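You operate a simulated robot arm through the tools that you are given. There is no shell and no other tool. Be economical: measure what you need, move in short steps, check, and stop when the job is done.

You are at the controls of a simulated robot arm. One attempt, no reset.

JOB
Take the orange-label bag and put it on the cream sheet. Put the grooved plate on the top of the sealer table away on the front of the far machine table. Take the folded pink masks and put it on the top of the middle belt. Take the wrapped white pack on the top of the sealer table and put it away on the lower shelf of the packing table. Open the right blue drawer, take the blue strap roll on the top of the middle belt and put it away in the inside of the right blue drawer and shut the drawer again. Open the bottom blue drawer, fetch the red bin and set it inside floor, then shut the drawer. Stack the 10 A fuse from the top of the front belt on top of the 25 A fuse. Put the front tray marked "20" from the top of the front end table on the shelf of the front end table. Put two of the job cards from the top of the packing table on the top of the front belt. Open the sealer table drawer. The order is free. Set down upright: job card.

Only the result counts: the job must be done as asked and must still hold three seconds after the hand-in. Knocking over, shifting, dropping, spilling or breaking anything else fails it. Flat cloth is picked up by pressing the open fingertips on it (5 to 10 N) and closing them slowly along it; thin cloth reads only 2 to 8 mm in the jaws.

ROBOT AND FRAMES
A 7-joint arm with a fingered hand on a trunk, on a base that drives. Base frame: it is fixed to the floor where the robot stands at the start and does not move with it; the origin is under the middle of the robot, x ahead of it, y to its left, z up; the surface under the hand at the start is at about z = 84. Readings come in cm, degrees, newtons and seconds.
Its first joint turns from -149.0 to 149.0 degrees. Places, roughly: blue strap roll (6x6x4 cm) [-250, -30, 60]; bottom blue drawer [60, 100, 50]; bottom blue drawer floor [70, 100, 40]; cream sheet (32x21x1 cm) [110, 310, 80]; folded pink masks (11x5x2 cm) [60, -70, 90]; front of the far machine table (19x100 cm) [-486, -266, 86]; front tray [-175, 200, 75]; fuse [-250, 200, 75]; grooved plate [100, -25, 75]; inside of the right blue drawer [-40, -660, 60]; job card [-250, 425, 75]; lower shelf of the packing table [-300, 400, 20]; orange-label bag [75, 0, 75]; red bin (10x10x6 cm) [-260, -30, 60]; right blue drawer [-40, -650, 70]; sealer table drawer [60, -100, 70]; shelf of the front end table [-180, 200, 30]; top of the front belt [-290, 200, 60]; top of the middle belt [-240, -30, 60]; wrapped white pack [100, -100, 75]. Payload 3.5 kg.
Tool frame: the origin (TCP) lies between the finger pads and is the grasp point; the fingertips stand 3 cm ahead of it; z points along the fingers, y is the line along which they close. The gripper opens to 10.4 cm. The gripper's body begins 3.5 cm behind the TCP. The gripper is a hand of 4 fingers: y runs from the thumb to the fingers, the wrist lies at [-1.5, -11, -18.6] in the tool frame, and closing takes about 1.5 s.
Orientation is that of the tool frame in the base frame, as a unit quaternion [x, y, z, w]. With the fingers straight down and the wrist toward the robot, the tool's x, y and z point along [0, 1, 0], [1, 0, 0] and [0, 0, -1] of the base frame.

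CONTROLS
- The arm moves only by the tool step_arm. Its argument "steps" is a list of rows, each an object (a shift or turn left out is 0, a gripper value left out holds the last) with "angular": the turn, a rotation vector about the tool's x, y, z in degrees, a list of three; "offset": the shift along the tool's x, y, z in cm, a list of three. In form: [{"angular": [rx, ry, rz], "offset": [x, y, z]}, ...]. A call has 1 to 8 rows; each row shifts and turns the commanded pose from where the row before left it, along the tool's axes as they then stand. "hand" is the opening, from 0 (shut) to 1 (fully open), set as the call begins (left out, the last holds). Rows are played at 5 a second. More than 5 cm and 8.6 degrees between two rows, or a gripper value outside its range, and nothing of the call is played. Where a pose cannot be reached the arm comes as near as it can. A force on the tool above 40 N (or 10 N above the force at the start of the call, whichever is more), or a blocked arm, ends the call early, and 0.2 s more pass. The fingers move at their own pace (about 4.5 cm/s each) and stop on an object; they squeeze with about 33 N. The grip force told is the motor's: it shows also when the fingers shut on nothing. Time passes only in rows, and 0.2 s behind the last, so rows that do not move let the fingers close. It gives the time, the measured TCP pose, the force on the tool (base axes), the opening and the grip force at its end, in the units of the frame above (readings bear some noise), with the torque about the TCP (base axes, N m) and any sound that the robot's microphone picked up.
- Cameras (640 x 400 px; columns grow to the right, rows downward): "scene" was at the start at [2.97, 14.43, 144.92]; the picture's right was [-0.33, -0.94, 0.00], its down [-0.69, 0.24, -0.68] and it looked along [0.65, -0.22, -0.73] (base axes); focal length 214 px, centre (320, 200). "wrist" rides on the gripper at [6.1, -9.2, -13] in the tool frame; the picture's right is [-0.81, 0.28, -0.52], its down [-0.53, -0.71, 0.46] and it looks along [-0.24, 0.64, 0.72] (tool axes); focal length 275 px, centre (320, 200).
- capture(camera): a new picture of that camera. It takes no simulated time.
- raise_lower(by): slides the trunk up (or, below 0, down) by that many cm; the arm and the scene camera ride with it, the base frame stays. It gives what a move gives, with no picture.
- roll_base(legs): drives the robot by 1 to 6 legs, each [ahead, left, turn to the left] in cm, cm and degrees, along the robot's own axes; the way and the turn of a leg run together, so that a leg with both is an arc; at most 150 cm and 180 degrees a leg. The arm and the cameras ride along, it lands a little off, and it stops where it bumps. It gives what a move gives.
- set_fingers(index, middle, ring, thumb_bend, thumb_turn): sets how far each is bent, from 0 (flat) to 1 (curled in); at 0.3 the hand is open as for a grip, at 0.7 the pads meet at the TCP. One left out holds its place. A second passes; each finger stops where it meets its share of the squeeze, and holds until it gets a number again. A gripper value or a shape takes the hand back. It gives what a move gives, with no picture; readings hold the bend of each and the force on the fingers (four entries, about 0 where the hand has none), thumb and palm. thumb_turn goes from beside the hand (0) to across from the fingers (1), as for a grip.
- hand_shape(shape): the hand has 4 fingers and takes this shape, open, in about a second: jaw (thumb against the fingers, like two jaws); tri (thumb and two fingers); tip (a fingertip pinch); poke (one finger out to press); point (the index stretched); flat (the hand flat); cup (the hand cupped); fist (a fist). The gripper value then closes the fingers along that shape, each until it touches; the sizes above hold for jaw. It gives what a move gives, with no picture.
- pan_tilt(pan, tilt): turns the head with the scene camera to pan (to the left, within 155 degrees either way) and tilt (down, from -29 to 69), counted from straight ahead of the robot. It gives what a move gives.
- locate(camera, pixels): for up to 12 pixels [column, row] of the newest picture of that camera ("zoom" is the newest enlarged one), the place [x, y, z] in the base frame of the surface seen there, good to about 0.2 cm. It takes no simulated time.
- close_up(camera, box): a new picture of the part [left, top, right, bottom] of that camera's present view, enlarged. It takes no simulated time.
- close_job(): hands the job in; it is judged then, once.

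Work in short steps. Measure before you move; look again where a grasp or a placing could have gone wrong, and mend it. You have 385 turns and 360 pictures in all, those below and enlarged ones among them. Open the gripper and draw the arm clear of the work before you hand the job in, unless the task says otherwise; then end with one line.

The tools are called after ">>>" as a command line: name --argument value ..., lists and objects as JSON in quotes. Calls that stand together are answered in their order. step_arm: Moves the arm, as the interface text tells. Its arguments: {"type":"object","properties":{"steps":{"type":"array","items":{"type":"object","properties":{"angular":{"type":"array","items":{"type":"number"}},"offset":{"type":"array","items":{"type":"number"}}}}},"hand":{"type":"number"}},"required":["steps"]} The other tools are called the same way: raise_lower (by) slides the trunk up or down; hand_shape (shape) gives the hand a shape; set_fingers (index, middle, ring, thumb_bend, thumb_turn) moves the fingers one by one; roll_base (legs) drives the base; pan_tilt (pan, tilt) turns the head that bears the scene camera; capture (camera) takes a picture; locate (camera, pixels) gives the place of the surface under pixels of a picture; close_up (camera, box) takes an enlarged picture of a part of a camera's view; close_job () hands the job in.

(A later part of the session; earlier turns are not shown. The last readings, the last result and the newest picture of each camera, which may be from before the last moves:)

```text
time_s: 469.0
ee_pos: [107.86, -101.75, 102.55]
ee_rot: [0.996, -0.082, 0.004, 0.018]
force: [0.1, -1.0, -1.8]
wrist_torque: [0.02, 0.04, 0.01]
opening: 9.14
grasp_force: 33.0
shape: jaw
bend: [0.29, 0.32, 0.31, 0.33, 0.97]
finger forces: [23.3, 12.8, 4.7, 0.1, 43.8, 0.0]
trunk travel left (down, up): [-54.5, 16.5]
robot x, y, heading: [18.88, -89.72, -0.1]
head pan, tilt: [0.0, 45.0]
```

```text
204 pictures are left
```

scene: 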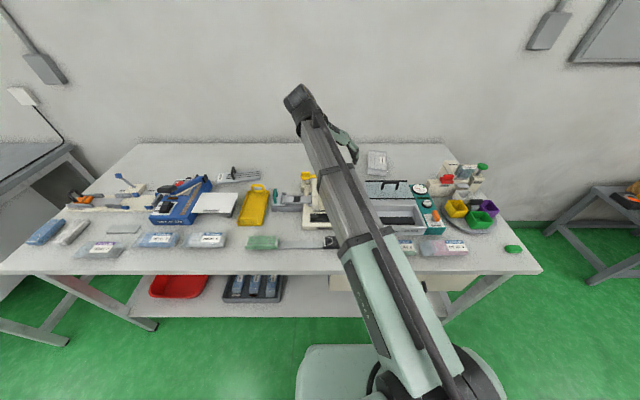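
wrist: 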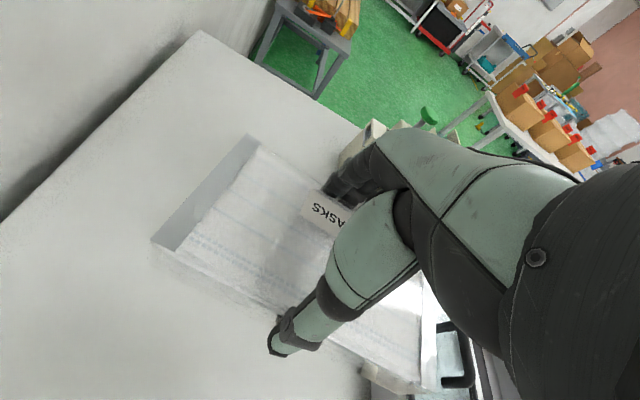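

Pack held (9.1 cm wide). I lift higher, back out over the machines, and turn the tool back to the forward orientation.

>>> step_arm --steps '[{"offset": [0, 0, -4]}, {"offset": [0, 0, -4]}, {"offset": [0, 0, -4]}, {"offset": [0, 0, -2]}]'

>>> roll_base --legs '[[-70, 0, 0]]'

>>> step_arm --steps '[{"offset": [-4, 0, 0]}, {"offset": [-4, 0, 0]}, {"offset": [-4, 0, 0]}, {"angular": [0, 0, -8.4]}, {"angular": [0, 0, -8.4]}, {"angular": [0, 0, -8.4]}, {"angular": [0, 0, -8.4]}, {"angular": [0, 0, -8.4]}]'

>>> step_arm --steps '[{"angular": [0, 0, -8.4]}, {"angular": [0, 0, -8.4]}, {"angular": [0, 0, -8.4]}, {"angular": [0, 0, -8.4]}, {"angular": [0, 0, -8.4]}, {"angular": [0, 0, -8.4]}, {"angular": [0, 0, -6]}]'

>>> capture --camera "wrist"

```text
time_s: 470.0
ee_pos: [106.36, -101.27, 116.17]
ee_rot: [0.996, -0.082, 0.006, 0.018]
force: [-0.5, -0.3, 0.4]
wrist_torque: [0.03, -0.03, 0.01]
opening: 9.18
grasp_force: 33.1
shape: jaw
bend: [0.29, 0.32, 0.31, 0.33, 0.97]
finger forces: [23.3, 12.6, 4.6, 0.0, 43.7, 0.1]
out of reach, approached as far as the arm can: row 3, 4
trunk travel left (down, up): [-54.5, 16.5]
robot x, y, heading: [19.38, -89.29, 0.1]
head pan, tilt: [0.0, 45.0]
```

```text
time_s: 473.9
ee_pos: [34.53, -101.45, 116.22]
ee_rot: [0.996, -0.082, 0.005, 0.019]
force: [-0.2, 0.3, -0.8]
wrist_torque: [-0.01, -0.05, -0.02]
opening: 9.19
grasp_force: 32.9
shape: jaw
bend: [0.29, 0.32, 0.31, 0.33, 0.97]
finger forces: [23.4, 12.7, 4.7, 0.0, 43.7, 0.0]
trunk travel left (down, up): [-54.5, 16.5]
robot x, y, heading: [-52.84, -89.41, -0.0]
head pan, tilt: [0.0, 45.0]
```

```text
time_s: 475.8
ee_pos: [22.81, -99.52, 116.04]
ee_rot: [0.96, 0.28, -0.002, 0.018]
force: [0.1, -0.2, 0.3]
wrist_torque: [-0.02, -0.03, 0.0]
opening: 9.16
grasp_force: 32.7
shape: jaw
bend: [0.29, 0.32, 0.31, 0.33, 0.97]
finger forces: [23.6, 12.6, 4.6, 0.0, 43.6, 0.1]
trunk travel left (down, up): [-54.5, 16.5]
robot x, y, heading: [-52.81, -89.37, -0.3]
head pan, tilt: [0.0, 45.0]
```

```text
time_s: 477.4
ee_pos: [22.77, -99.37, 115.91]
ee_rot: [0.713, 0.701, -0.01, 0.016]
force: [0.3, 0.0, -0.8]
wrist_torque: [-0.01, 0.0, 0.03]
opening: 9.18
grasp_force: 32.8
shape: jaw
bend: [0.29, 0.32, 0.31, 0.33, 0.97]
finger forces: [23.7, 12.7, 4.8, 0.0, 43.7, 0.1]
trunk travel left (down, up): [-54.5, 16.5]
robot x, y, heading: [-52.6, -88.89, -0.2]
head pan, tilt: [0.0, 45.0]
```

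```text
203 pictures are left
```

wrist: 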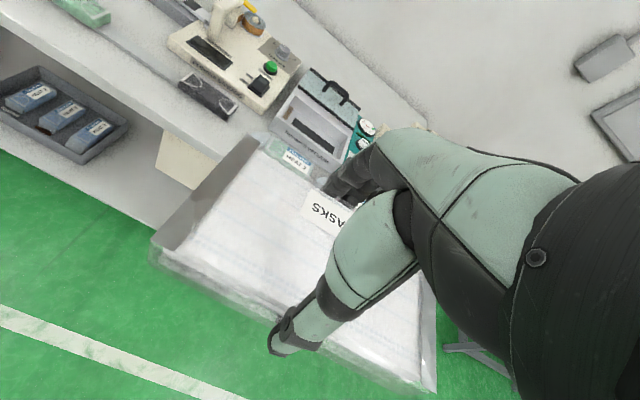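

>>> step_arm --steps '[{"offset": [3, -3.5, 0]}, {"offset": [3, -3.5, 0]}, {"offset": [3, -3.5, 0]}, {"offset": [1, -3, 0]}]'

>>> roll_base --legs '[[0, 0, 90], [150, 0, 0]]'

```text
time_s: 478.4
ee_pos: [9.38, -89.5, 115.74]
ee_rot: [0.714, 0.7, -0.01, 0.016]
force: [-1.0, 1.0, -1.5]
wrist_torque: [0.02, 0.0, 0.01]
opening: 9.14
grasp_force: 33.1
shape: jaw
bend: [0.29, 0.32, 0.31, 0.33, 0.97]
finger forces: [23.8, 12.8, 4.7, 0.0, 43.6, 0.1]
trunk travel left (down, up): [-54.5, 16.5]
robot x, y, heading: [-52.53, -89.59, -0.3]
head pan, tilt: [0.0, 45.0]
```

```text
time_s: 489.4
ee_pos: [-49.28, 119.42, 115.77]
ee_rot: [0.018, 1.0, 0.004, 0.017]
force: [0.2, -0.9, -1.0]
wrist_torque: [-0.01, 0.0, -0.01]
opening: 9.14
grasp_force: 32.6
shape: jaw
bend: [0.29, 0.32, 0.31, 0.34, 0.97]
finger forces: [23.9, 12.5, 4.4, 0.0, 42.2, 0.1]
trunk travel left (down, up): [-54.5, 16.5]
robot x, y, heading: [-50.09, 57.07, 88.5]
head pan, tilt: [0.0, 45.0]
```

>>> roll_base --legs '[[0, 0, 1.5], [150, 0, 0], [78, 0, 0]]'

>>> roll_base --legs '[[0, 150, 0]]'

>>> pan_tilt --pan 35 --tilt 35

>>> capture --camera "scene"

```text
time_s: 501.0
ee_pos: [-49.01, 346.32, 115.75]
ee_rot: [0.015, 1.0, 0.004, 0.019]
force: [0.4, 0.6, -1.2]
wrist_torque: [0.01, 0.02, 0.01]
opening: 9.18
grasp_force: 32.8
shape: jaw
bend: [0.29, 0.32, 0.31, 0.34, 0.97]
finger forces: [24.1, 12.6, 4.5, 0.0, 42.3, 0.0]
trunk travel left (down, up): [-54.5, 16.5]
robot x, y, heading: [-49.34, 284.06, 89.3]
head pan, tilt: [0.0, 45.0]
```

```text
time_s: 508.5
ee_pos: [-202.64, 346.92, 115.74]
ee_rot: [0.007, 1.0, 0.005, 0.018]
force: [0.2, 0.3, -0.5]
wrist_torque: [-0.02, 0.01, 0.02]
opening: 9.15
grasp_force: 32.8
shape: jaw
bend: [0.29, 0.32, 0.31, 0.34, 0.97]
finger forces: [24.1, 12.5, 4.5, 0.0, 42.2, 0.0]
trunk travel left (down, up): [-54.5, 16.5]
robot x, y, heading: [-202.44, 284.3, 90.2]
head pan, tilt: [0.0, 45.0]
```

```text
time_s: 509.5
ee_pos: [-202.57, 346.84, 115.8]
ee_rot: [0.007, 1.0, 0.004, 0.018]
force: [-0.1, 0.8, -0.9]
wrist_torque: [-0.01, 0.04, 0.01]
opening: 9.13
grasp_force: 33.0
shape: jaw
bend: [0.29, 0.32, 0.31, 0.34, 0.97]
finger forces: [24.0, 12.5, 4.4, 0.1, 42.3, 0.0]
trunk travel left (down, up): [-54.5, 16.5]
robot x, y, heading: [-202.2, 285.03, 89.9]
head pan, tilt: [35.0, 35.0]
```

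```text
202 pictures are left
```

scene: 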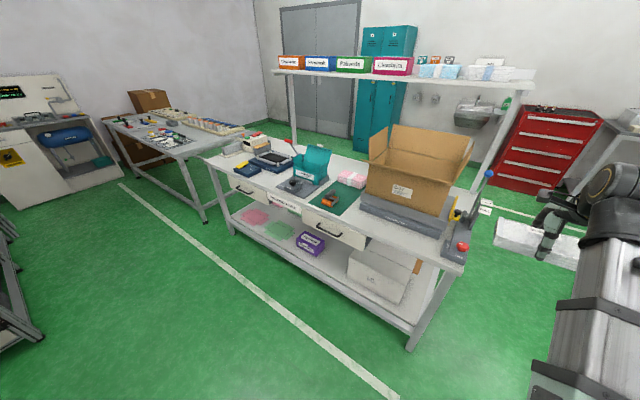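

>>> raise_lower --by -40

>>> pan_tilt --pan 30 --tilt 30

>>> capture --camera "scene"

```text
time_s: 513.4
ee_pos: [-202.47, 346.95, 75.75]
ee_rot: [0.008, 1.0, 0.004, 0.018]
force: [0.3, -0.1, 0.1]
wrist_torque: [-0.01, 0.0, -0.02]
opening: 9.17
grasp_force: 33.2
shape: jaw
bend: [0.29, 0.32, 0.31, 0.34, 0.97]
finger forces: [24.1, 12.6, 4.4, 0.1, 42.4, 0.0]
trunk travel left (down, up): [-14.5, 56.5]
robot x, y, heading: [-202.08, 284.96, 90.3]
head pan, tilt: [35.0, 35.0]
```

```text
time_s: 514.0
ee_pos: [-202.54, 346.88, 75.74]
ee_rot: [0.008, 1.0, 0.004, 0.018]
force: [0.3, -1.1, -1.4]
wrist_torque: [0.01, -0.02, -0.01]
opening: 9.15
grasp_force: 32.6
shape: jaw
bend: [0.29, 0.32, 0.31, 0.34, 0.97]
finger forces: [24.0, 12.5, 4.3, 0.0, 42.3, 0.0]
trunk travel left (down, up): [-14.5, 56.5]
robot x, y, heading: [-202.11, 284.33, 90.1]
head pan, tilt: [30.0, 30.0]
```

```text
201 pictures are left
```

scene: 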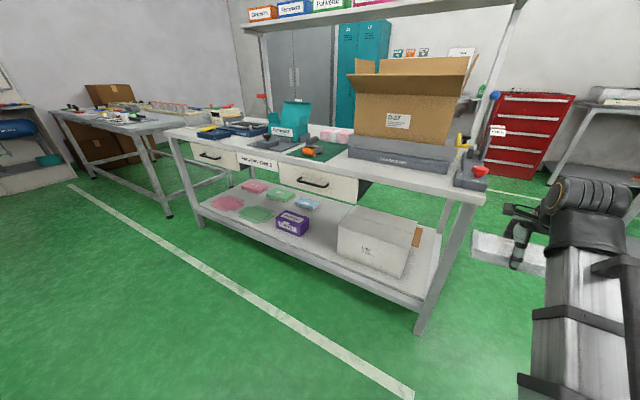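

>>> close_up --camera "scene" --box '[170, 140, 470, 330]'

>>> locate --camera "scene" --pixels '[[205, 210], [280, 255], [325, 240], [340, 245], [300, 235], [405, 275], [230, 225], [310, 215], [245, 205], [290, 210], [360, 200], [420, 310]]'

```text
2.11 times, centred on (320, 235) of scene
```

zoom: 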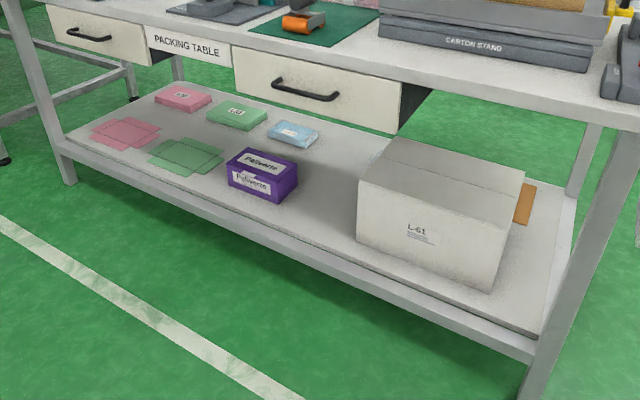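

```text
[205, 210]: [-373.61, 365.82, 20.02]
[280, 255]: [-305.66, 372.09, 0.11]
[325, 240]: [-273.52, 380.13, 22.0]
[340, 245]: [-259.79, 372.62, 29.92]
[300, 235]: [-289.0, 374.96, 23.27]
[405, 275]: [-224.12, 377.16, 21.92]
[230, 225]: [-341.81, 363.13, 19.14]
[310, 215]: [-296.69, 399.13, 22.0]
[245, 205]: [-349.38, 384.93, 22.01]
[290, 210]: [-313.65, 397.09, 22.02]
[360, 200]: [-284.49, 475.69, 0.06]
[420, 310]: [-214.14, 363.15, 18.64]
```

>>> locate --camera "zoom" --pixels '[[298, 178], [285, 200], [300, 160], [358, 230], [362, 180], [320, 180], [330, 230], [300, 110], [398, 128], [240, 90], [340, 150], [318, 140]]'

```text
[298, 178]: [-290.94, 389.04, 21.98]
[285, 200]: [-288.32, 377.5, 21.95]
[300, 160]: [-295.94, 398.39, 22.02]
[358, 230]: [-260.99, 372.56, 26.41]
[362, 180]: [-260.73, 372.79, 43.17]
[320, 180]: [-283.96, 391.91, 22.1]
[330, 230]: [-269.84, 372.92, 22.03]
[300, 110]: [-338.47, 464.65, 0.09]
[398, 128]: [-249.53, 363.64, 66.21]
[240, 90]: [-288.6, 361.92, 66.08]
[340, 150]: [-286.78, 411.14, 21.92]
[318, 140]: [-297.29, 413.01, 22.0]
```

The gap between the purple box (x≈-290) and the white carton (x≈-261) is free; shelf z=22. I slide to x≈-275, lower the trunk and arm to TCP z≈30.

>>> roll_base --legs '[[0, 73, 0]]'

>>> raise_lower --by -14

>>> step_arm --steps '[{"offset": [0, 0, 4.5]}, {"offset": [0, 0, 4.5]}, {"offset": [0, 0, 4.5]}, {"offset": [0, 0, 4.5]}, {"offset": [0, 0, 4.5]}, {"offset": [0, 0, 4.5]}, {"offset": [0, 0, 4]}]'

>>> pan_tilt --pan 0 --tilt 35

>>> capture --camera "scene"

>>> capture --camera "wrist"

```text
time_s: 518.0
ee_pos: [-274.94, 346.8, 75.79]
ee_rot: [0.01, 1.0, 0.005, 0.018]
force: [-0.5, 0.7, -1.1]
wrist_torque: [0.02, -0.01, -0.02]
opening: 9.14
grasp_force: 33.0
shape: jaw
bend: [0.29, 0.32, 0.31, 0.34, 0.97]
finger forces: [24.1, 12.5, 4.4, 0.0, 42.2, 0.1]
trunk travel left (down, up): [-14.5, 56.5]
robot x, y, heading: [-274.94, 285.07, 89.7]
head pan, tilt: [30.0, 30.0]
```

```text
time_s: 519.6
ee_pos: [-274.95, 347.03, 61.75]
ee_rot: [0.01, 1.0, 0.005, 0.018]
force: [-0.1, -0.4, -0.3]
wrist_torque: [-0.04, 0.01, -0.01]
opening: 9.16
grasp_force: 33.0
shape: jaw
bend: [0.29, 0.32, 0.31, 0.34, 0.97]
finger forces: [24.3, 12.5, 4.5, 0.0, 42.2, 0.0]
trunk travel left (down, up): [-0.5, 70.5]
robot x, y, heading: [-274.86, 284.59, 89.9]
head pan, tilt: [30.0, 30.0]
```

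```text
time_s: 521.2
ee_pos: [-273.81, 347.02, 30.57]
ee_rot: [0.01, 1.0, 0.004, 0.019]
force: [0.0, 0.6, -0.1]
wrist_torque: [0.0, -0.01, -0.01]
opening: 9.14
grasp_force: 32.7
shape: jaw
bend: [0.29, 0.32, 0.31, 0.34, 0.97]
finger forces: [23.7, 12.4, 4.4, 0.0, 41.6, 0.0]
trunk travel left (down, up): [-0.5, 70.5]
robot x, y, heading: [-275.28, 284.7, 89.5]
head pan, tilt: [30.0, 30.0]
```

```text
time_s: 522.2
ee_pos: [-273.75, 346.92, 30.69]
ee_rot: [0.01, 1.0, 0.004, 0.018]
force: [-0.3, 0.2, -1.3]
wrist_torque: [0.02, 0.02, 0.03]
opening: 9.15
grasp_force: 33.0
shape: jaw
bend: [0.29, 0.32, 0.31, 0.34, 0.97]
finger forces: [23.7, 12.4, 4.4, 0.2, 41.6, 0.0]
trunk travel left (down, up): [-0.5, 70.5]
robot x, y, heading: [-275.32, 284.95, 89.8]
head pan, tilt: [0.0, 35.0]
```

```text
199 pictures are left
```

scene: 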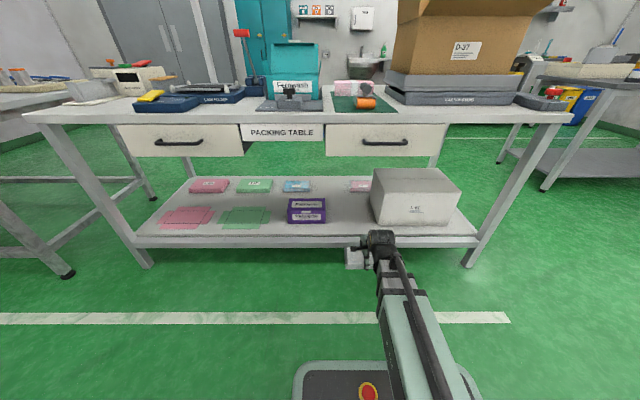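

```text
198 pictures are left
```

wrist: 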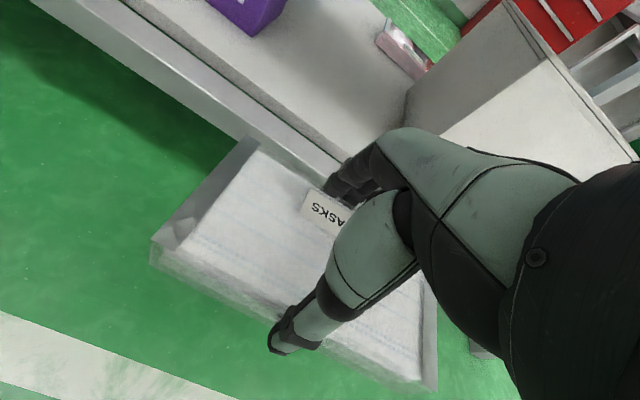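

>>> roll_base --legs '[[15, 1.5, 0]]'

>>> roll_base --legs '[[15, 0, 0]]'

>>> capture --camera "wrist"

>>> capture --camera "scene"

```text
time_s: 523.5
ee_pos: [-275.08, 361.64, 30.59]
ee_rot: [0.011, 1.0, 0.004, 0.019]
force: [-0.6, -1.0, 0.3]
wrist_torque: [0.01, -0.02, -0.03]
opening: 9.16
grasp_force: 32.9
shape: jaw
bend: [0.29, 0.32, 0.31, 0.34, 0.97]
finger forces: [23.7, 12.5, 4.4, 0.0, 41.7, 0.0]
trunk travel left (down, up): [-0.5, 70.5]
robot x, y, heading: [-276.55, 299.52, 90.0]
head pan, tilt: [0.0, 35.0]
```

```text
time_s: 524.9
ee_pos: [-274.98, 376.66, 30.59]
ee_rot: [0.011, 1.0, 0.004, 0.019]
force: [-0.4, 0.2, -1.0]
wrist_torque: [0.02, -0.02, -0.03]
opening: 9.17
grasp_force: 33.5
shape: jaw
bend: [0.29, 0.32, 0.31, 0.34, 0.97]
finger forces: [23.7, 12.4, 4.3, 0.1, 41.8, 0.0]
trunk travel left (down, up): [-0.5, 70.5]
robot x, y, heading: [-276.15, 314.59, 89.9]
head pan, tilt: [0.0, 35.0]
```

```text
197 pictures are left
```

wrist: 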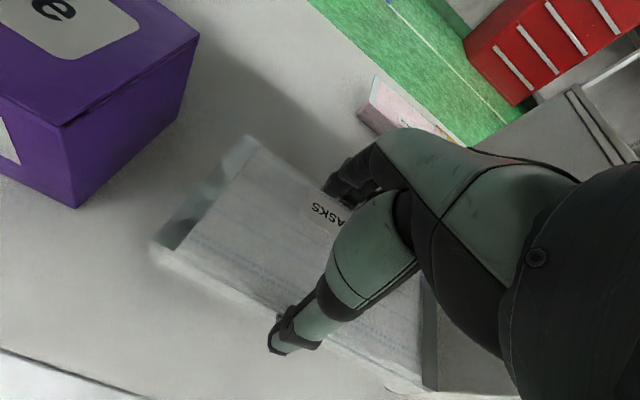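

```text
196 pictures are left
```

scene: 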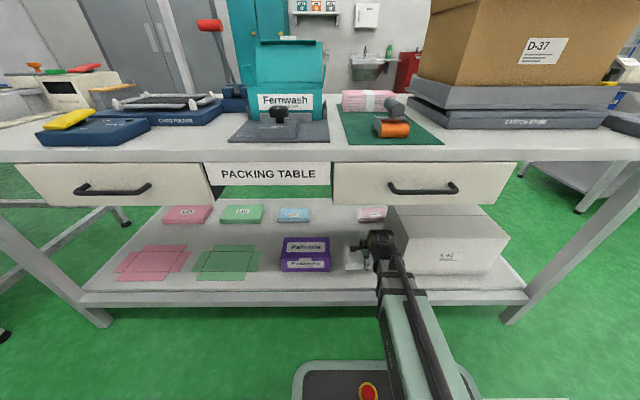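

>>> step_arm --steps '[{"offset": [1.3, 0, 0]}, {"offset": [0, 0, 2.5]}, {"offset": [0, 0, 1.2]}, {"offset": [0, 0, 0.4]}, {}]'

>>> step_arm --steps '[{"offset": [0, 0, 0.3]}, {"offset": [0, 0, 0.2]}, {}]'

```text
time_s: 526.1
ee_pos: [-276.37, 376.76, 26.56]
ee_rot: [0.012, 1.0, 0.003, 0.019]
force: [1.4, 0.6, 1.6]
wrist_torque: [0.16, 0.2, -0.02]
opening: 9.13
grasp_force: 32.5
shape: jaw
bend: [0.29, 0.32, 0.31, 0.34, 0.97]
finger forces: [25.7, 12.4, 4.6, 0.0, 41.6, 0.1]
trunk travel left (down, up): [-0.5, 70.5]
robot x, y, heading: [-276.53, 314.61, 89.7]
head pan, tilt: [0.0, 35.0]
```

```text
time_s: 526.9
ee_pos: [-276.23, 376.69, 26.13]
ee_rot: [0.012, 1.0, 0.005, 0.017]
force: [-0.4, -2.3, 12.8]
wrist_torque: [0.54, 0.25, 0.08]
opening: 9.15
grasp_force: 32.7
shape: jaw
bend: [0.29, 0.32, 0.31, 0.34, 0.97]
finger forces: [28.0, 12.5, 4.5, 0.1, 41.9, 0.0]
trunk travel left (down, up): [-0.5, 70.5]
robot x, y, heading: [-276.02, 314.42, 89.8]
head pan, tilt: [0.0, 35.0]
```

The pack rests on the shelf (12.8 N). I open and lift out.

>>> step_arm --hand 1 --steps '[{}, {}, {}, {}]'

>>> step_arm --steps '[{"offset": [0, 0, -2]}, {"offset": [0, 0, -3]}, {"offset": [0, 0, -3]}, {}]'

>>> capture --camera "wrist"

```text
time_s: 527.9
ee_pos: [-276.19, 376.81, 26.04]
ee_rot: [0.012, 1.0, 0.004, 0.019]
force: [0.5, -0.1, 1.0]
wrist_torque: [0.13, 0.01, -0.04]
opening: 10.4
grasp_force: 0.2
shape: jaw
bend: [0.29, 0.3, 0.3, 0.29, 0.97]
finger forces: [2.5, 0.0, 0.0, 0.0, 1.1, 0.1]
trunk travel left (down, up): [-0.5, 70.5]
robot x, y, heading: [-276.64, 314.58, 89.5]
head pan, tilt: [0.0, 35.0]
```

```text
time_s: 528.9
ee_pos: [-276.67, 376.64, 34.08]
ee_rot: [0.01, 1.0, 0.004, 0.018]
force: [-0.5, -0.2, 0.5]
wrist_torque: [-0.01, 0.03, -0.01]
opening: 10.41
grasp_force: 0.0
shape: jaw
bend: [0.3, 0.3, 0.3, 0.3, 0.97]
finger forces: [0.0, 0.1, 0.1, 0.1, 0.1, 0.0]
trunk travel left (down, up): [-0.5, 70.5]
robot x, y, heading: [-276.29, 314.82, 89.8]
head pan, tilt: [0.0, 35.0]
```

```text
195 pictures are left
```

wrist: 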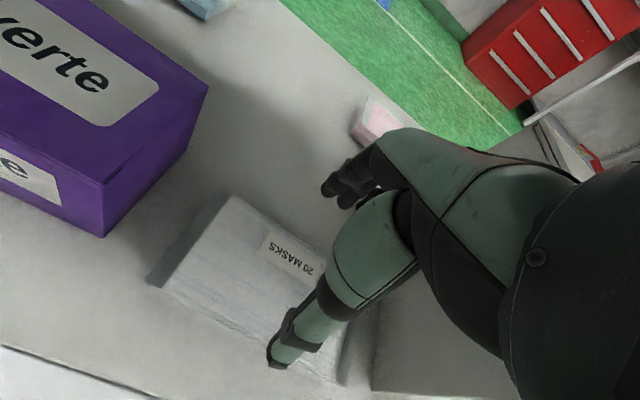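

Pack placed flat on the lower shelf. I back out and head for the sealer table for the grooved plate.

>>> roll_base --legs '[[-28, 0, 0]]'

>>> step_arm --steps '[{"offset": [0, 0, -4.5]}, {"offset": [0, 0, -4.5]}, {"offset": [0, 0, -4.5]}, {"offset": [0, 0, -4.5]}, {"offset": [0, 0, -4.5]}, {"offset": [0, 0, -4.5]}]'

>>> raise_lower --by 40

>>> raise_lower --by 12

>>> roll_base --legs '[[0, -150, 0], [0, -82, 0]]'

```text
time_s: 530.9
ee_pos: [-276.76, 348.8, 34.19]
ee_rot: [0.012, 1.0, 0.004, 0.019]
force: [-0.7, 0.3, 0.8]
wrist_torque: [-0.01, 0.0, 0.01]
opening: 10.38
grasp_force: 0.1
shape: jaw
bend: [0.3, 0.3, 0.3, 0.3, 0.97]
finger forces: [0.0, 0.0, 0.1, 0.0, 0.1, 0.0]
trunk travel left (down, up): [-0.5, 70.5]
robot x, y, heading: [-276.61, 286.85, 89.6]
head pan, tilt: [0.0, 35.0]
```

```text
time_s: 532.3
ee_pos: [-277.85, 348.72, 61.23]
ee_rot: [0.011, 1.0, 0.004, 0.019]
force: [-0.3, 0.5, -0.1]
wrist_torque: [0.01, -0.01, -0.01]
opening: 10.38
grasp_force: 0.1
shape: jaw
bend: [0.3, 0.3, 0.3, 0.3, 0.97]
finger forces: [0.0, 0.0, 0.1, 0.0, 0.1, 0.0]
trunk travel left (down, up): [-0.5, 70.5]
robot x, y, heading: [-276.35, 286.48, 89.7]
head pan, tilt: [0.0, 35.0]
```

```text
time_s: 536.1
ee_pos: [-277.87, 348.85, 101.13]
ee_rot: [0.012, 1.0, 0.004, 0.018]
force: [0.2, -1.1, -0.8]
wrist_torque: [-0.02, -0.03, 0.03]
opening: 10.38
grasp_force: 0.0
shape: jaw
bend: [0.3, 0.3, 0.3, 0.3, 0.97]
finger forces: [0.1, 0.1, 0.0, 0.1, 0.0, 0.0]
trunk travel left (down, up): [-40.5, 30.5]
robot x, y, heading: [-276.39, 286.53, 89.8]
head pan, tilt: [0.0, 35.0]
```

```text
time_s: 537.6
ee_pos: [-277.82, 348.91, 113.09]
ee_rot: [0.012, 1.0, 0.004, 0.018]
force: [0.3, -0.3, 1.2]
wrist_torque: [-0.02, 0.01, 0.04]
opening: 10.4
grasp_force: 0.1
shape: jaw
bend: [0.3, 0.3, 0.3, 0.3, 0.97]
finger forces: [0.0, 0.0, 0.0, 0.1, 0.1, 0.0]
trunk travel left (down, up): [-52.5, 18.5]
robot x, y, heading: [-276.28, 286.88, 89.5]
head pan, tilt: [0.0, 35.0]
```

```text
time_s: 548.9
ee_pos: [-45.79, 348.21, 113.2]
ee_rot: [0.022, 1.0, 0.004, 0.018]
force: [0.0, 0.0, 0.8]
wrist_torque: [-0.01, -0.02, 0.02]
opening: 10.4
grasp_force: 0.0
shape: jaw
bend: [0.3, 0.3, 0.3, 0.3, 0.97]
finger forces: [0.0, 0.0, 0.0, 0.0, 0.0, 0.1]
trunk travel left (down, up): [-52.5, 18.5]
robot x, y, heading: [-45.83, 285.48, 88.4]
head pan, tilt: [0.0, 35.0]
```

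>>> roll_base --legs '[[0, 0, -88.4], [0, -150, 0]]'

>>> roll_base --legs '[[0, -150, 0]]'

```text
time_s: 560.2
ee_pos: [10.69, 137.57, 113.14]
ee_rot: [0.721, 0.693, -0.009, 0.015]
force: [0.6, -0.1, -0.5]
wrist_torque: [0.01, -0.04, 0.02]
opening: 10.39
grasp_force: 0.2
shape: jaw
bend: [0.3, 0.3, 0.3, 0.3, 0.97]
finger forces: [0.0, 0.1, 0.0, 0.1, 0.1, 0.0]
trunk travel left (down, up): [-52.5, 18.5]
robot x, y, heading: [-51.54, 136.84, -0.9]
head pan, tilt: [0.0, 35.0]
```

```text
time_s: 567.6
ee_pos: [5.55, -14.46, 113.25]
ee_rot: [0.729, 0.684, -0.01, 0.015]
force: [0.4, -0.1, -0.2]
wrist_torque: [0.01, -0.02, 0.02]
opening: 10.37
grasp_force: 0.1
shape: jaw
bend: [0.3, 0.3, 0.3, 0.3, 0.97]
finger forces: [0.0, 0.0, 0.0, 0.1, 0.1, 0.0]
trunk travel left (down, up): [-52.5, 18.5]
robot x, y, heading: [-56.35, -13.11, -2.8]
head pan, tilt: [0.0, 35.0]
```

>>> roll_base --legs '[[0, -14, 2.8], [64, 0, 0]]'

>>> capture --camera "wrist"

>>> capture --camera "scene"

```text
time_s: 572.1
ee_pos: [69.39, -27.18, 113.16]
ee_rot: [0.719, 0.695, -0.01, 0.016]
force: [0.1, 0.3, 0.0]
wrist_torque: [0.02, -0.02, -0.04]
opening: 10.39
grasp_force: 0.1
shape: jaw
bend: [0.3, 0.3, 0.3, 0.3, 0.97]
finger forces: [0.0, 0.0, 0.0, 0.0, 0.0, 0.0]
trunk travel left (down, up): [-52.5, 18.5]
robot x, y, heading: [7.27, -27.47, -1.0]
head pan, tilt: [0.0, 35.0]
```

```text
194 pictures are left
```

wrist: 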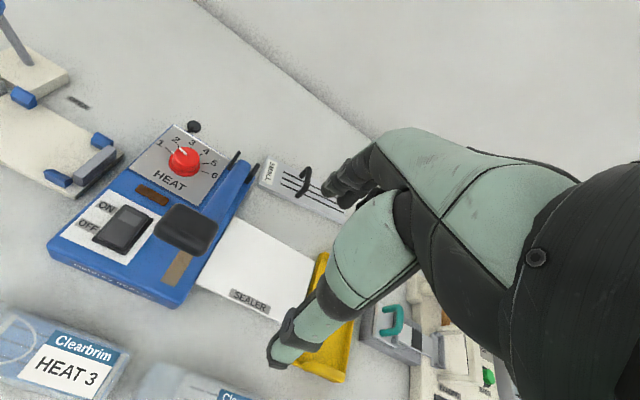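

```text
193 pictures are left
```

scene: 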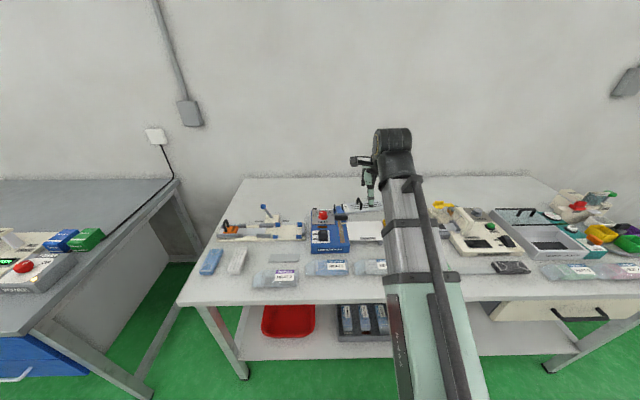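

>>> close_up --camera "wrist" --box '[240, 140, 380, 230]'

>>> locate --camera "wrist" --pixels '[[305, 168], [300, 178], [296, 194], [309, 170], [303, 185], [262, 172], [262, 183], [310, 205], [240, 155], [210, 250]]'

```text
4.44 times, centred on (310, 185) of wrist
```

zoom: 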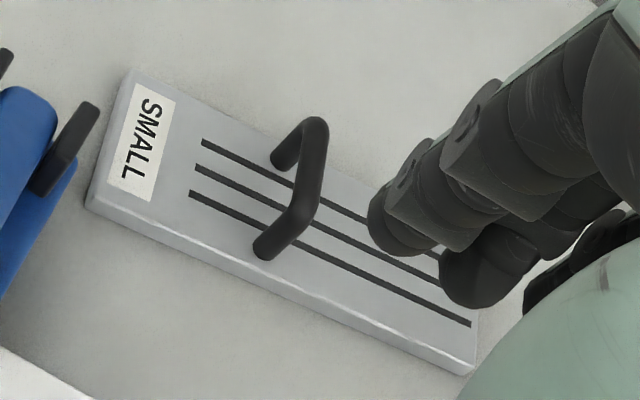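

```text
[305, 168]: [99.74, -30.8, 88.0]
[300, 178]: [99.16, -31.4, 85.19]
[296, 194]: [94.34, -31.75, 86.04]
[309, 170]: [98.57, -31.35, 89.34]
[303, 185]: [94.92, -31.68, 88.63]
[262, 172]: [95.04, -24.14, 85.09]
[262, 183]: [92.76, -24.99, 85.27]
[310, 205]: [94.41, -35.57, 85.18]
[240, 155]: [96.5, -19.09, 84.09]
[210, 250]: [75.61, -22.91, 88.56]
```

Handle posts at (94.3,-31.8) and (99.7,-30.9), top z≈89.8, plate top 85.2. I align the tool yaw (~9.5°) and go above the handle centre (97,-31.4).

>>> step_arm --hand 0.85 --steps '[{"angular": [0, 0, -5.7]}, {"angular": [0, 0, -5.8]}, {"offset": [-1.3, 4.45, 0]}, {"offset": [-1.3, 4.45, 0]}, {"offset": [-1.3, 4.45, 0]}, {"offset": [-1.3, 4.45, 0]}, {"offset": [-1.3, 4.45, 0]}, {"offset": [-1.3, 4.45, 0]}]'

>>> step_arm --steps '[{"offset": [0, 0, 4.5]}, {"offset": [0, 0, 4.5]}, {"offset": [0, 0, 4.5]}, {"offset": [0, 0, 3]}, {}]'

>>> capture --camera "wrist"

>>> close_up --camera "scene" --box '[320, 150, 440, 250]'

```text
time_s: 574.0
ee_pos: [97.14, -30.55, 113.55]
ee_rot: [0.647, 0.763, -0.012, 0.015]
force: [-0.3, 0.4, -0.4]
wrist_torque: [0.04, 0.02, 0.03]
opening: 8.87
grasp_force: 0.0
shape: jaw
bend: [0.27, 0.33, 0.31, 0.44, 0.98]
finger forces: [0.0, 0.0, 0.0, 0.0, 0.1, 0.0]
trunk travel left (down, up): [-52.5, 18.5]
robot x, y, heading: [7.25, -27.49, -1.1]
head pan, tilt: [0.0, 35.0]
```

```text
time_s: 575.1
ee_pos: [97.4, -31.19, 97.15]
ee_rot: [0.646, 0.763, -0.011, 0.015]
force: [0.2, 0.0, 0.4]
wrist_torque: [0.01, 0.02, 0.0]
opening: 8.84
grasp_force: 0.1
shape: jaw
bend: [0.27, 0.33, 0.31, 0.44, 0.98]
finger forces: [0.0, 0.0, 0.0, 0.0, 0.1, 0.0]
trunk travel left (down, up): [-52.5, 18.5]
robot x, y, heading: [7.07, -27.64, -1.0]
head pan, tilt: [0.0, 35.0]
```

```text
191 pictures are left
```

wrist: 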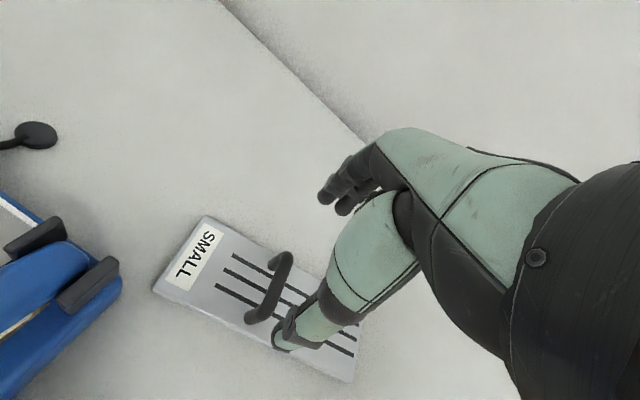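

```text
4.00 times, centred on (380, 200) of scene
```

zoom: 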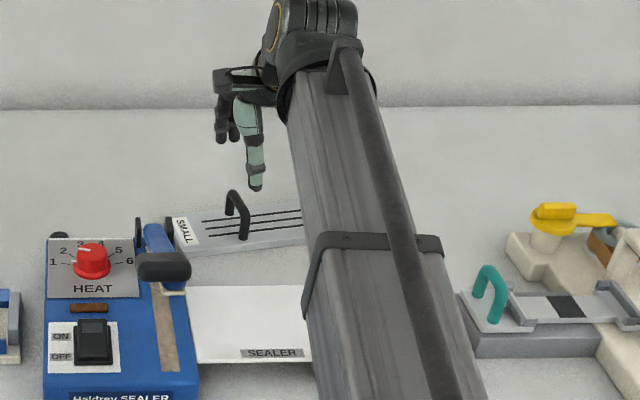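

>>> locate --camera "wrist" --pixels '[[285, 256], [272, 268], [252, 318], [270, 300], [278, 280], [350, 372], [160, 290], [205, 220], [282, 345]]'

>>> locate --camera "zoom" --pixels '[[231, 196], [243, 235], [255, 183], [240, 215], [228, 205]]'

```text
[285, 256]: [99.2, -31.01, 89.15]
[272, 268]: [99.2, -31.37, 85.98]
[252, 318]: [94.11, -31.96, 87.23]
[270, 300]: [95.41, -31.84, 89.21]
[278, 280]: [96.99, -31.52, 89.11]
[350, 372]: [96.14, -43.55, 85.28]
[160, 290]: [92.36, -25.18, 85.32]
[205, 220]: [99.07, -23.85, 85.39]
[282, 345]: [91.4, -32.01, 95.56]
```

```text
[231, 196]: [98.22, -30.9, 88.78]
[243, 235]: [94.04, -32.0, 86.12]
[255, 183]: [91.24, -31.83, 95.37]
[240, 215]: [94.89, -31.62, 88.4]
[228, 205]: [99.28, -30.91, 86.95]
```

>>> step_arm --steps '[{"offset": [0, -0.4, 4]}, {"offset": [0, 0, 3]}, {"offset": [0, 0, 1.2]}, {}]'

>>> step_arm --hand 0 --steps '[{}, {}, {}, {}, {}, {}, {}]'

>>> step_arm --steps '[{"offset": [0, 0, -2]}, {"offset": [0, 0, -3]}, {}]'

>>> capture --camera "wrist"

```text
time_s: 576.1
ee_pos: [96.83, -31.3, 88.61]
ee_rot: [0.646, 0.763, -0.012, 0.015]
force: [0.3, 0.2, -0.2]
wrist_torque: [-0.02, -0.02, 0.01]
opening: 8.85
grasp_force: 0.1
shape: jaw
bend: [0.27, 0.33, 0.31, 0.44, 0.98]
finger forces: [0.0, 0.0, 0.0, 0.1, 0.1, 0.0]
trunk travel left (down, up): [-52.5, 18.5]
robot x, y, heading: [6.93, -28.02, -1.1]
head pan, tilt: [0.0, 35.0]
```

```text
time_s: 577.8
ee_pos: [96.82, -31.36, 88.62]
ee_rot: [0.646, 0.763, -0.012, 0.014]
force: [0.3, 0.3, -3.4]
wrist_torque: [-0.01, 0.07, 0.04]
opening: 1.22
grasp_force: 33.5
shape: jaw
bend: [0.73, 0.61, 0.68, 0.79, 1.0]
finger forces: [7.2, 11.8, 0.1, 0.1, 0.0, 0.0]
trunk travel left (down, up): [-52.5, 18.5]
robot x, y, heading: [7.25, -27.83, -1.0]
head pan, tilt: [0.0, 35.0]
```

```text
time_s: 578.5
ee_pos: [97.03, -31.35, 93.71]
ee_rot: [0.646, 0.763, -0.012, 0.014]
force: [-1.6, 0.3, -5.1]
wrist_torque: [0.04, 0.1, -0.02]
opening: 1.17
grasp_force: 33.4
shape: jaw
bend: [0.73, 0.73, 0.68, 0.79, 1.0]
finger forces: [8.7, 12.3, 0.0, 0.0, 0.0, 0.1]
trunk travel left (down, up): [-52.5, 18.5]
robot x, y, heading: [6.93, -27.79, -1.0]
head pan, tilt: [0.0, 35.0]
```

```text
189 pictures are left
```

wrist: 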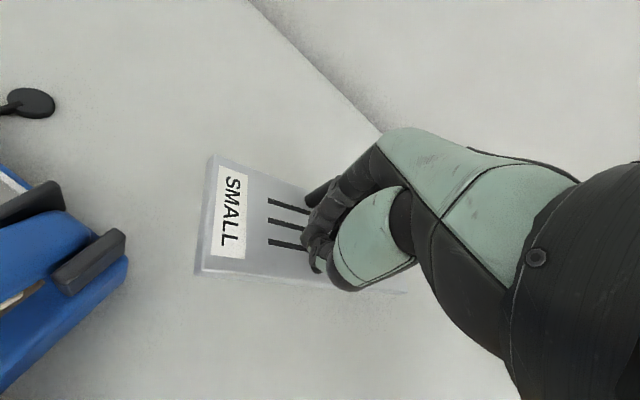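

The thumb missed the post and the plate twisted in the grip. I set it back down and regrip the bar across its thin direction.

>>> step_arm --steps '[{"offset": [0, 0, 3]}, {"offset": [0, 0, 1.7]}, {"offset": [0, 0, 0.3]}, {}]'

>>> step_arm --hand 0.85 --steps '[{}, {}, {}, {}, {}, {}]'

>>> step_arm --steps '[{"offset": [0, 0, -3]}, {"offset": [0, 0, -4]}, {"offset": [0, 0, -4]}]'

>>> capture --camera "wrist"

```text
time_s: 579.5
ee_pos: [96.68, -31.28, 88.77]
ee_rot: [0.646, 0.763, -0.012, 0.014]
force: [0.9, -1.0, -2.5]
wrist_torque: [-0.05, -0.02, 0.08]
opening: 1.14
grasp_force: 33.3
shape: jaw
bend: [0.73, 0.73, 0.68, 0.79, 1.0]
finger forces: [9.8, 11.3, 0.0, 0.0, 0.0, 0.0]
trunk travel left (down, up): [-52.5, 18.5]
robot x, y, heading: [7.15, -28.15, -0.8]
head pan, tilt: [0.0, 35.0]
```

```text
time_s: 581.0
ee_pos: [96.85, -31.32, 88.83]
ee_rot: [0.646, 0.763, -0.011, 0.014]
force: [-0.8, -0.5, -3.8]
wrist_torque: [-0.04, 0.22, -0.02]
opening: 8.87
grasp_force: 0.1
shape: jaw
bend: [0.28, 0.32, 0.31, 0.44, 0.99]
finger forces: [4.1, 3.9, 0.0, 0.0, 0.0, 0.0]
trunk travel left (down, up): [-52.5, 18.5]
robot x, y, heading: [6.94, -27.69, -0.9]
head pan, tilt: [0.0, 35.0]
```

```text
time_s: 581.8
ee_pos: [96.81, -31.11, 99.77]
ee_rot: [0.646, 0.763, -0.013, 0.014]
force: [0.2, -0.3, -4.5]
wrist_torque: [-0.06, 0.21, 0.03]
opening: 8.92
grasp_force: 0.0
shape: jaw
bend: [0.28, 0.32, 0.31, 0.44, 0.99]
finger forces: [4.8, 4.5, 0.0, 0.0, 0.1, 0.0]
trunk travel left (down, up): [-52.5, 18.5]
robot x, y, heading: [7.31, -27.66, -1.2]
head pan, tilt: [0.0, 35.0]
```

```text
188 pictures are left
```

wrist: 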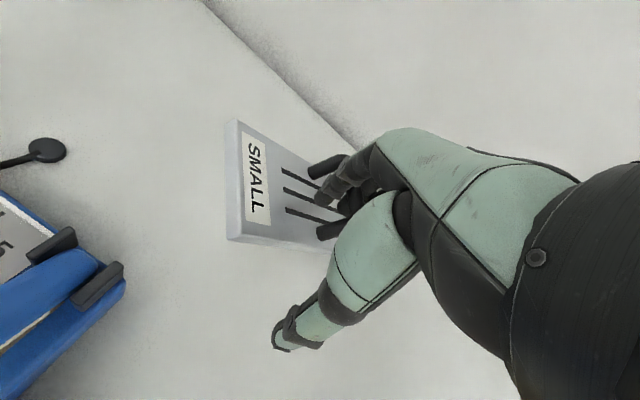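

The fingers are hooked inside the handle loop and lifted the plate. I lower it back to the table, then straighten the fingers to slip out.

>>> step_arm --steps '[{"offset": [0, 0, 4]}, {"offset": [0, 0, 4]}, {"offset": [0, 0, 2.5]}, {"offset": [0, 0, 0.5]}, {}]'

>>> capture --camera "wrist"

>>> close_up --camera "scene" --box '[320, 150, 440, 250]'

```text
time_s: 583.0
ee_pos: [96.96, -31.51, 88.76]
ee_rot: [0.646, 0.763, -0.012, 0.014]
force: [0.9, -1.3, 1.3]
wrist_torque: [0.03, -0.18, -0.07]
opening: 8.94
grasp_force: 0.1
shape: jaw
bend: [0.28, 0.31, 0.31, 0.44, 0.99]
finger forces: [3.8, 4.9, 0.0, 0.0, 0.0, 0.0]
trunk travel left (down, up): [-52.5, 18.5]
robot x, y, heading: [7.0, -27.23, -1.2]
head pan, tilt: [0.0, 35.0]
```

```text
187 pictures are left
```

wrist: 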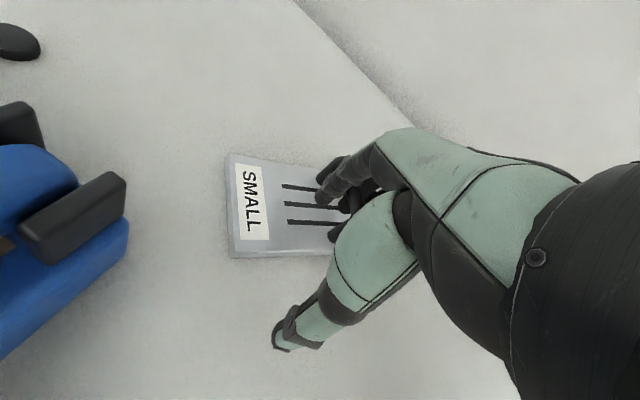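

```text
4.00 times, centred on (380, 200) of scene
```

zoom: 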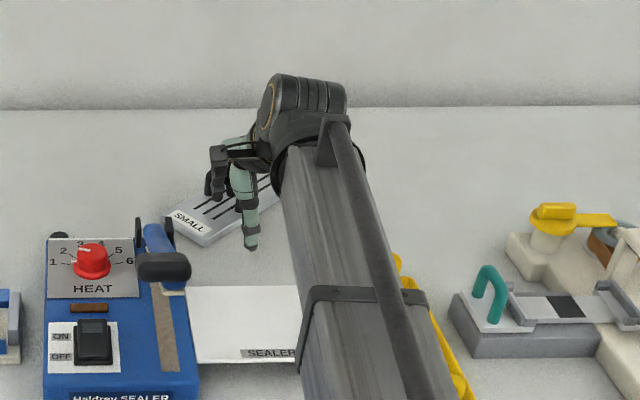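

>>> close_up --camera "wrist" --box '[270, 120, 400, 260]'

>>> close_up --camera "scene" --box '[360, 180, 400, 215]'

```text
2.86 times, centred on (335, 190) of wrist
```

zoom: 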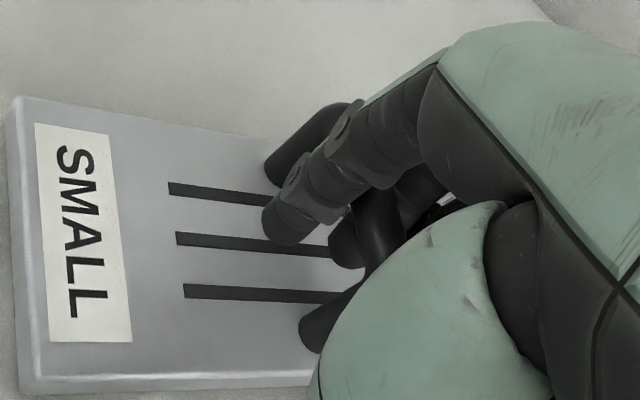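

```text
11.43 times, centred on (380, 198) of scene
```

zoom: 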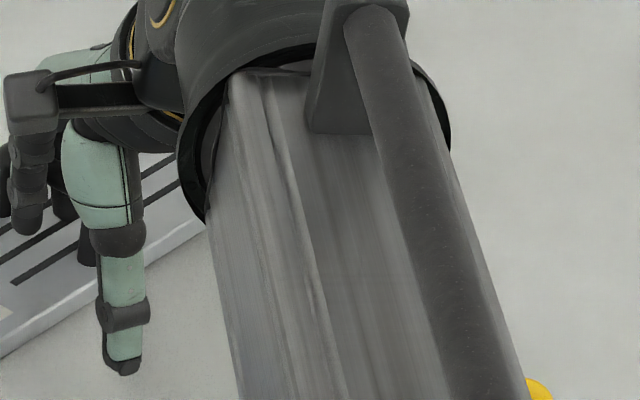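

The bar is wedged between index and middle finger. I curl only the index finger away to free it while the plate rests on the table.

>>> set_fingers --index 1

>>> step_arm --steps '[{"offset": [0, 0, -1]}, {}]'

>>> close_up --camera "wrist" --box '[200, 120, 400, 280]'

```text
time_s: 584.0
ee_pos: [96.92, -31.53, 88.77]
ee_rot: [0.646, 0.763, -0.011, 0.015]
force: [1.3, -1.6, 0.9]
wrist_torque: [0.01, -0.03, -0.08]
opening: 6.22
grasp_force: 0.8
shape: fingers
bend: [1.0, 0.32, 0.31, 0.44, 0.99]
finger forces: [0.1, 1.9, 0.1, 0.1, 0.0, 0.1]
trunk travel left (down, up): [-52.5, 18.5]
robot x, y, heading: [7.32, -27.9, -1.0]
head pan, tilt: [0.0, 35.0]
```

```text
time_s: 584.5
ee_pos: [96.78, -31.51, 89.6]
ee_rot: [0.646, 0.763, -0.011, 0.015]
force: [0.9, -1.1, -0.6]
wrist_torque: [-0.01, 0.06, -0.03]
opening: 6.21
grasp_force: 0.1
shape: fingers
bend: [1.0, 0.33, 0.31, 0.44, 0.99]
finger forces: [0.1, 1.0, 0.0, 0.1, 0.0, 0.1]
trunk travel left (down, up): [-52.5, 18.5]
robot x, y, heading: [7.21, -28.1, -0.9]
head pan, tilt: [0.0, 35.0]
```

```text
2.50 times, centred on (300, 200) of wrist
```

zoom: 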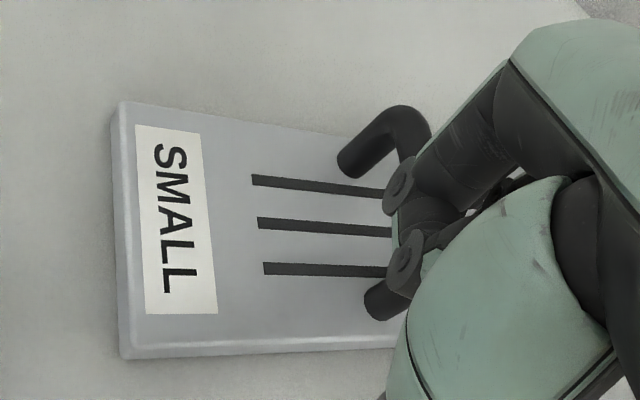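

>>> step_arm --steps '[{"offset": [0, 0, -1.5]}, {"offset": [0, 0, -1.5]}, {}]'

>>> close_up --camera "wrist" --box '[200, 120, 400, 280]'

```text
time_s: 585.4
ee_pos: [96.76, -31.23, 92.73]
ee_rot: [0.646, 0.763, -0.012, 0.014]
force: [0.1, 0.3, 0.3]
wrist_torque: [0.03, -0.02, 0.01]
opening: 6.18
grasp_force: 0.0
shape: fingers
bend: [1.0, 0.33, 0.31, 0.44, 0.99]
finger forces: [0.0, 0.0, 0.0, 0.1, 0.0, 0.1]
trunk travel left (down, up): [-52.5, 18.5]
robot x, y, heading: [7.09, -27.53, -1.2]
head pan, tilt: [0.0, 35.0]
```

```text
2.50 times, centred on (300, 200) of wrist
```

zoom: 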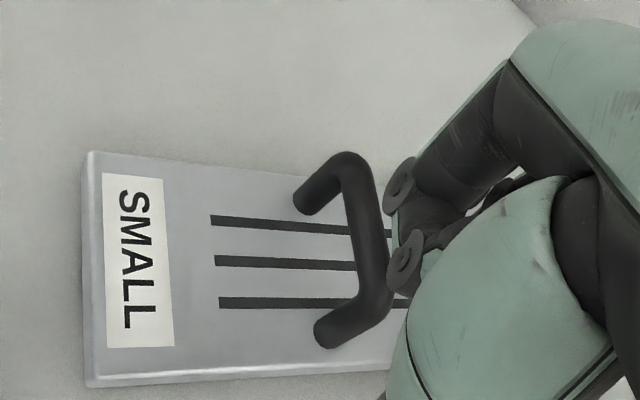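

Free. I rise, reopen, and measure the handle's new pose.

>>> step_arm --hand 0.7 --steps '[{"offset": [0, 0, -4]}, {"offset": [0, 0, -4.5]}, {"offset": [0, 0, -4.5]}, {}, {}]'

>>> hand_shape --shape "jaw"

>>> capture --camera "wrist"

```text
time_s: 586.5
ee_pos: [96.41, -30.69, 105.87]
ee_rot: [0.646, 0.763, -0.012, 0.015]
force: [0.7, 0.5, -0.6]
wrist_torque: [0.0, 0.01, -0.01]
opening: 7.29
grasp_force: 0.0
shape: jaw
bend: [0.27, 0.37, 0.34, 0.58, 0.99]
finger forces: [0.0, 0.0, 0.1, 0.0, 0.0, 0.1]
trunk travel left (down, up): [-52.5, 18.5]
robot x, y, heading: [7.17, -27.7, -0.8]
head pan, tilt: [0.0, 35.0]
```

```text
time_s: 587.5
ee_pos: [96.39, -30.69, 105.75]
ee_rot: [0.645, 0.764, -0.012, 0.015]
force: [-0.4, -0.2, 0.1]
wrist_torque: [0.03, -0.01, 0.01]
opening: 10.35
grasp_force: 0.0
shape: jaw
bend: [0.3, 0.3, 0.3, 0.3, 0.98]
finger forces: [0.0, 0.0, 0.1, 0.0, 0.1, 0.0]
trunk travel left (down, up): [-52.5, 18.5]
robot x, y, heading: [7.18, -27.92, -1.0]
head pan, tilt: [0.0, 35.0]
```

```text
181 pictures are left
```

wrist: 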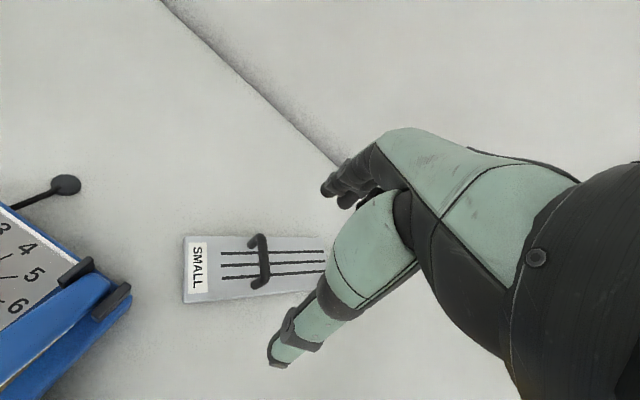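

>>> locate --camera "wrist" --pixels '[[260, 238], [265, 260], [264, 280], [252, 242], [254, 286], [188, 240], [186, 300], [325, 258], [263, 248]]'

>>> close_up --camera "wrist" --box '[170, 210, 350, 320]'

```text
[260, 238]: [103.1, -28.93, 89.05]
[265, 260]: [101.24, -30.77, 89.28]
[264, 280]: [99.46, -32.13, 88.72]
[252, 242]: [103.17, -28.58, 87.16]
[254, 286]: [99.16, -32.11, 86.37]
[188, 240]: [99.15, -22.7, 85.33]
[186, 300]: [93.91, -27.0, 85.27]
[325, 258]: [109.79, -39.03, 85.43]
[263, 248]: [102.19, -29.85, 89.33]
```

```text
3.56 times, centred on (260, 265) of wrist
```

zoom: 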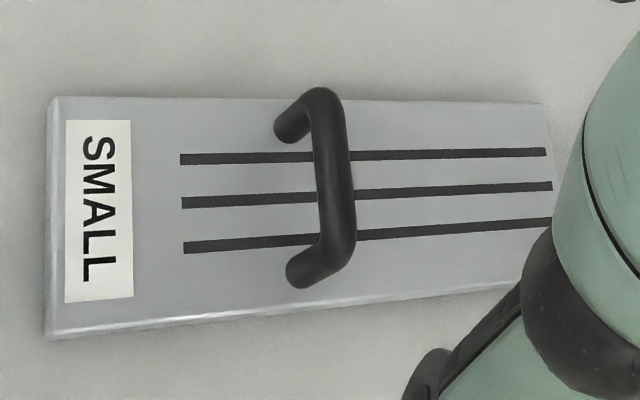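

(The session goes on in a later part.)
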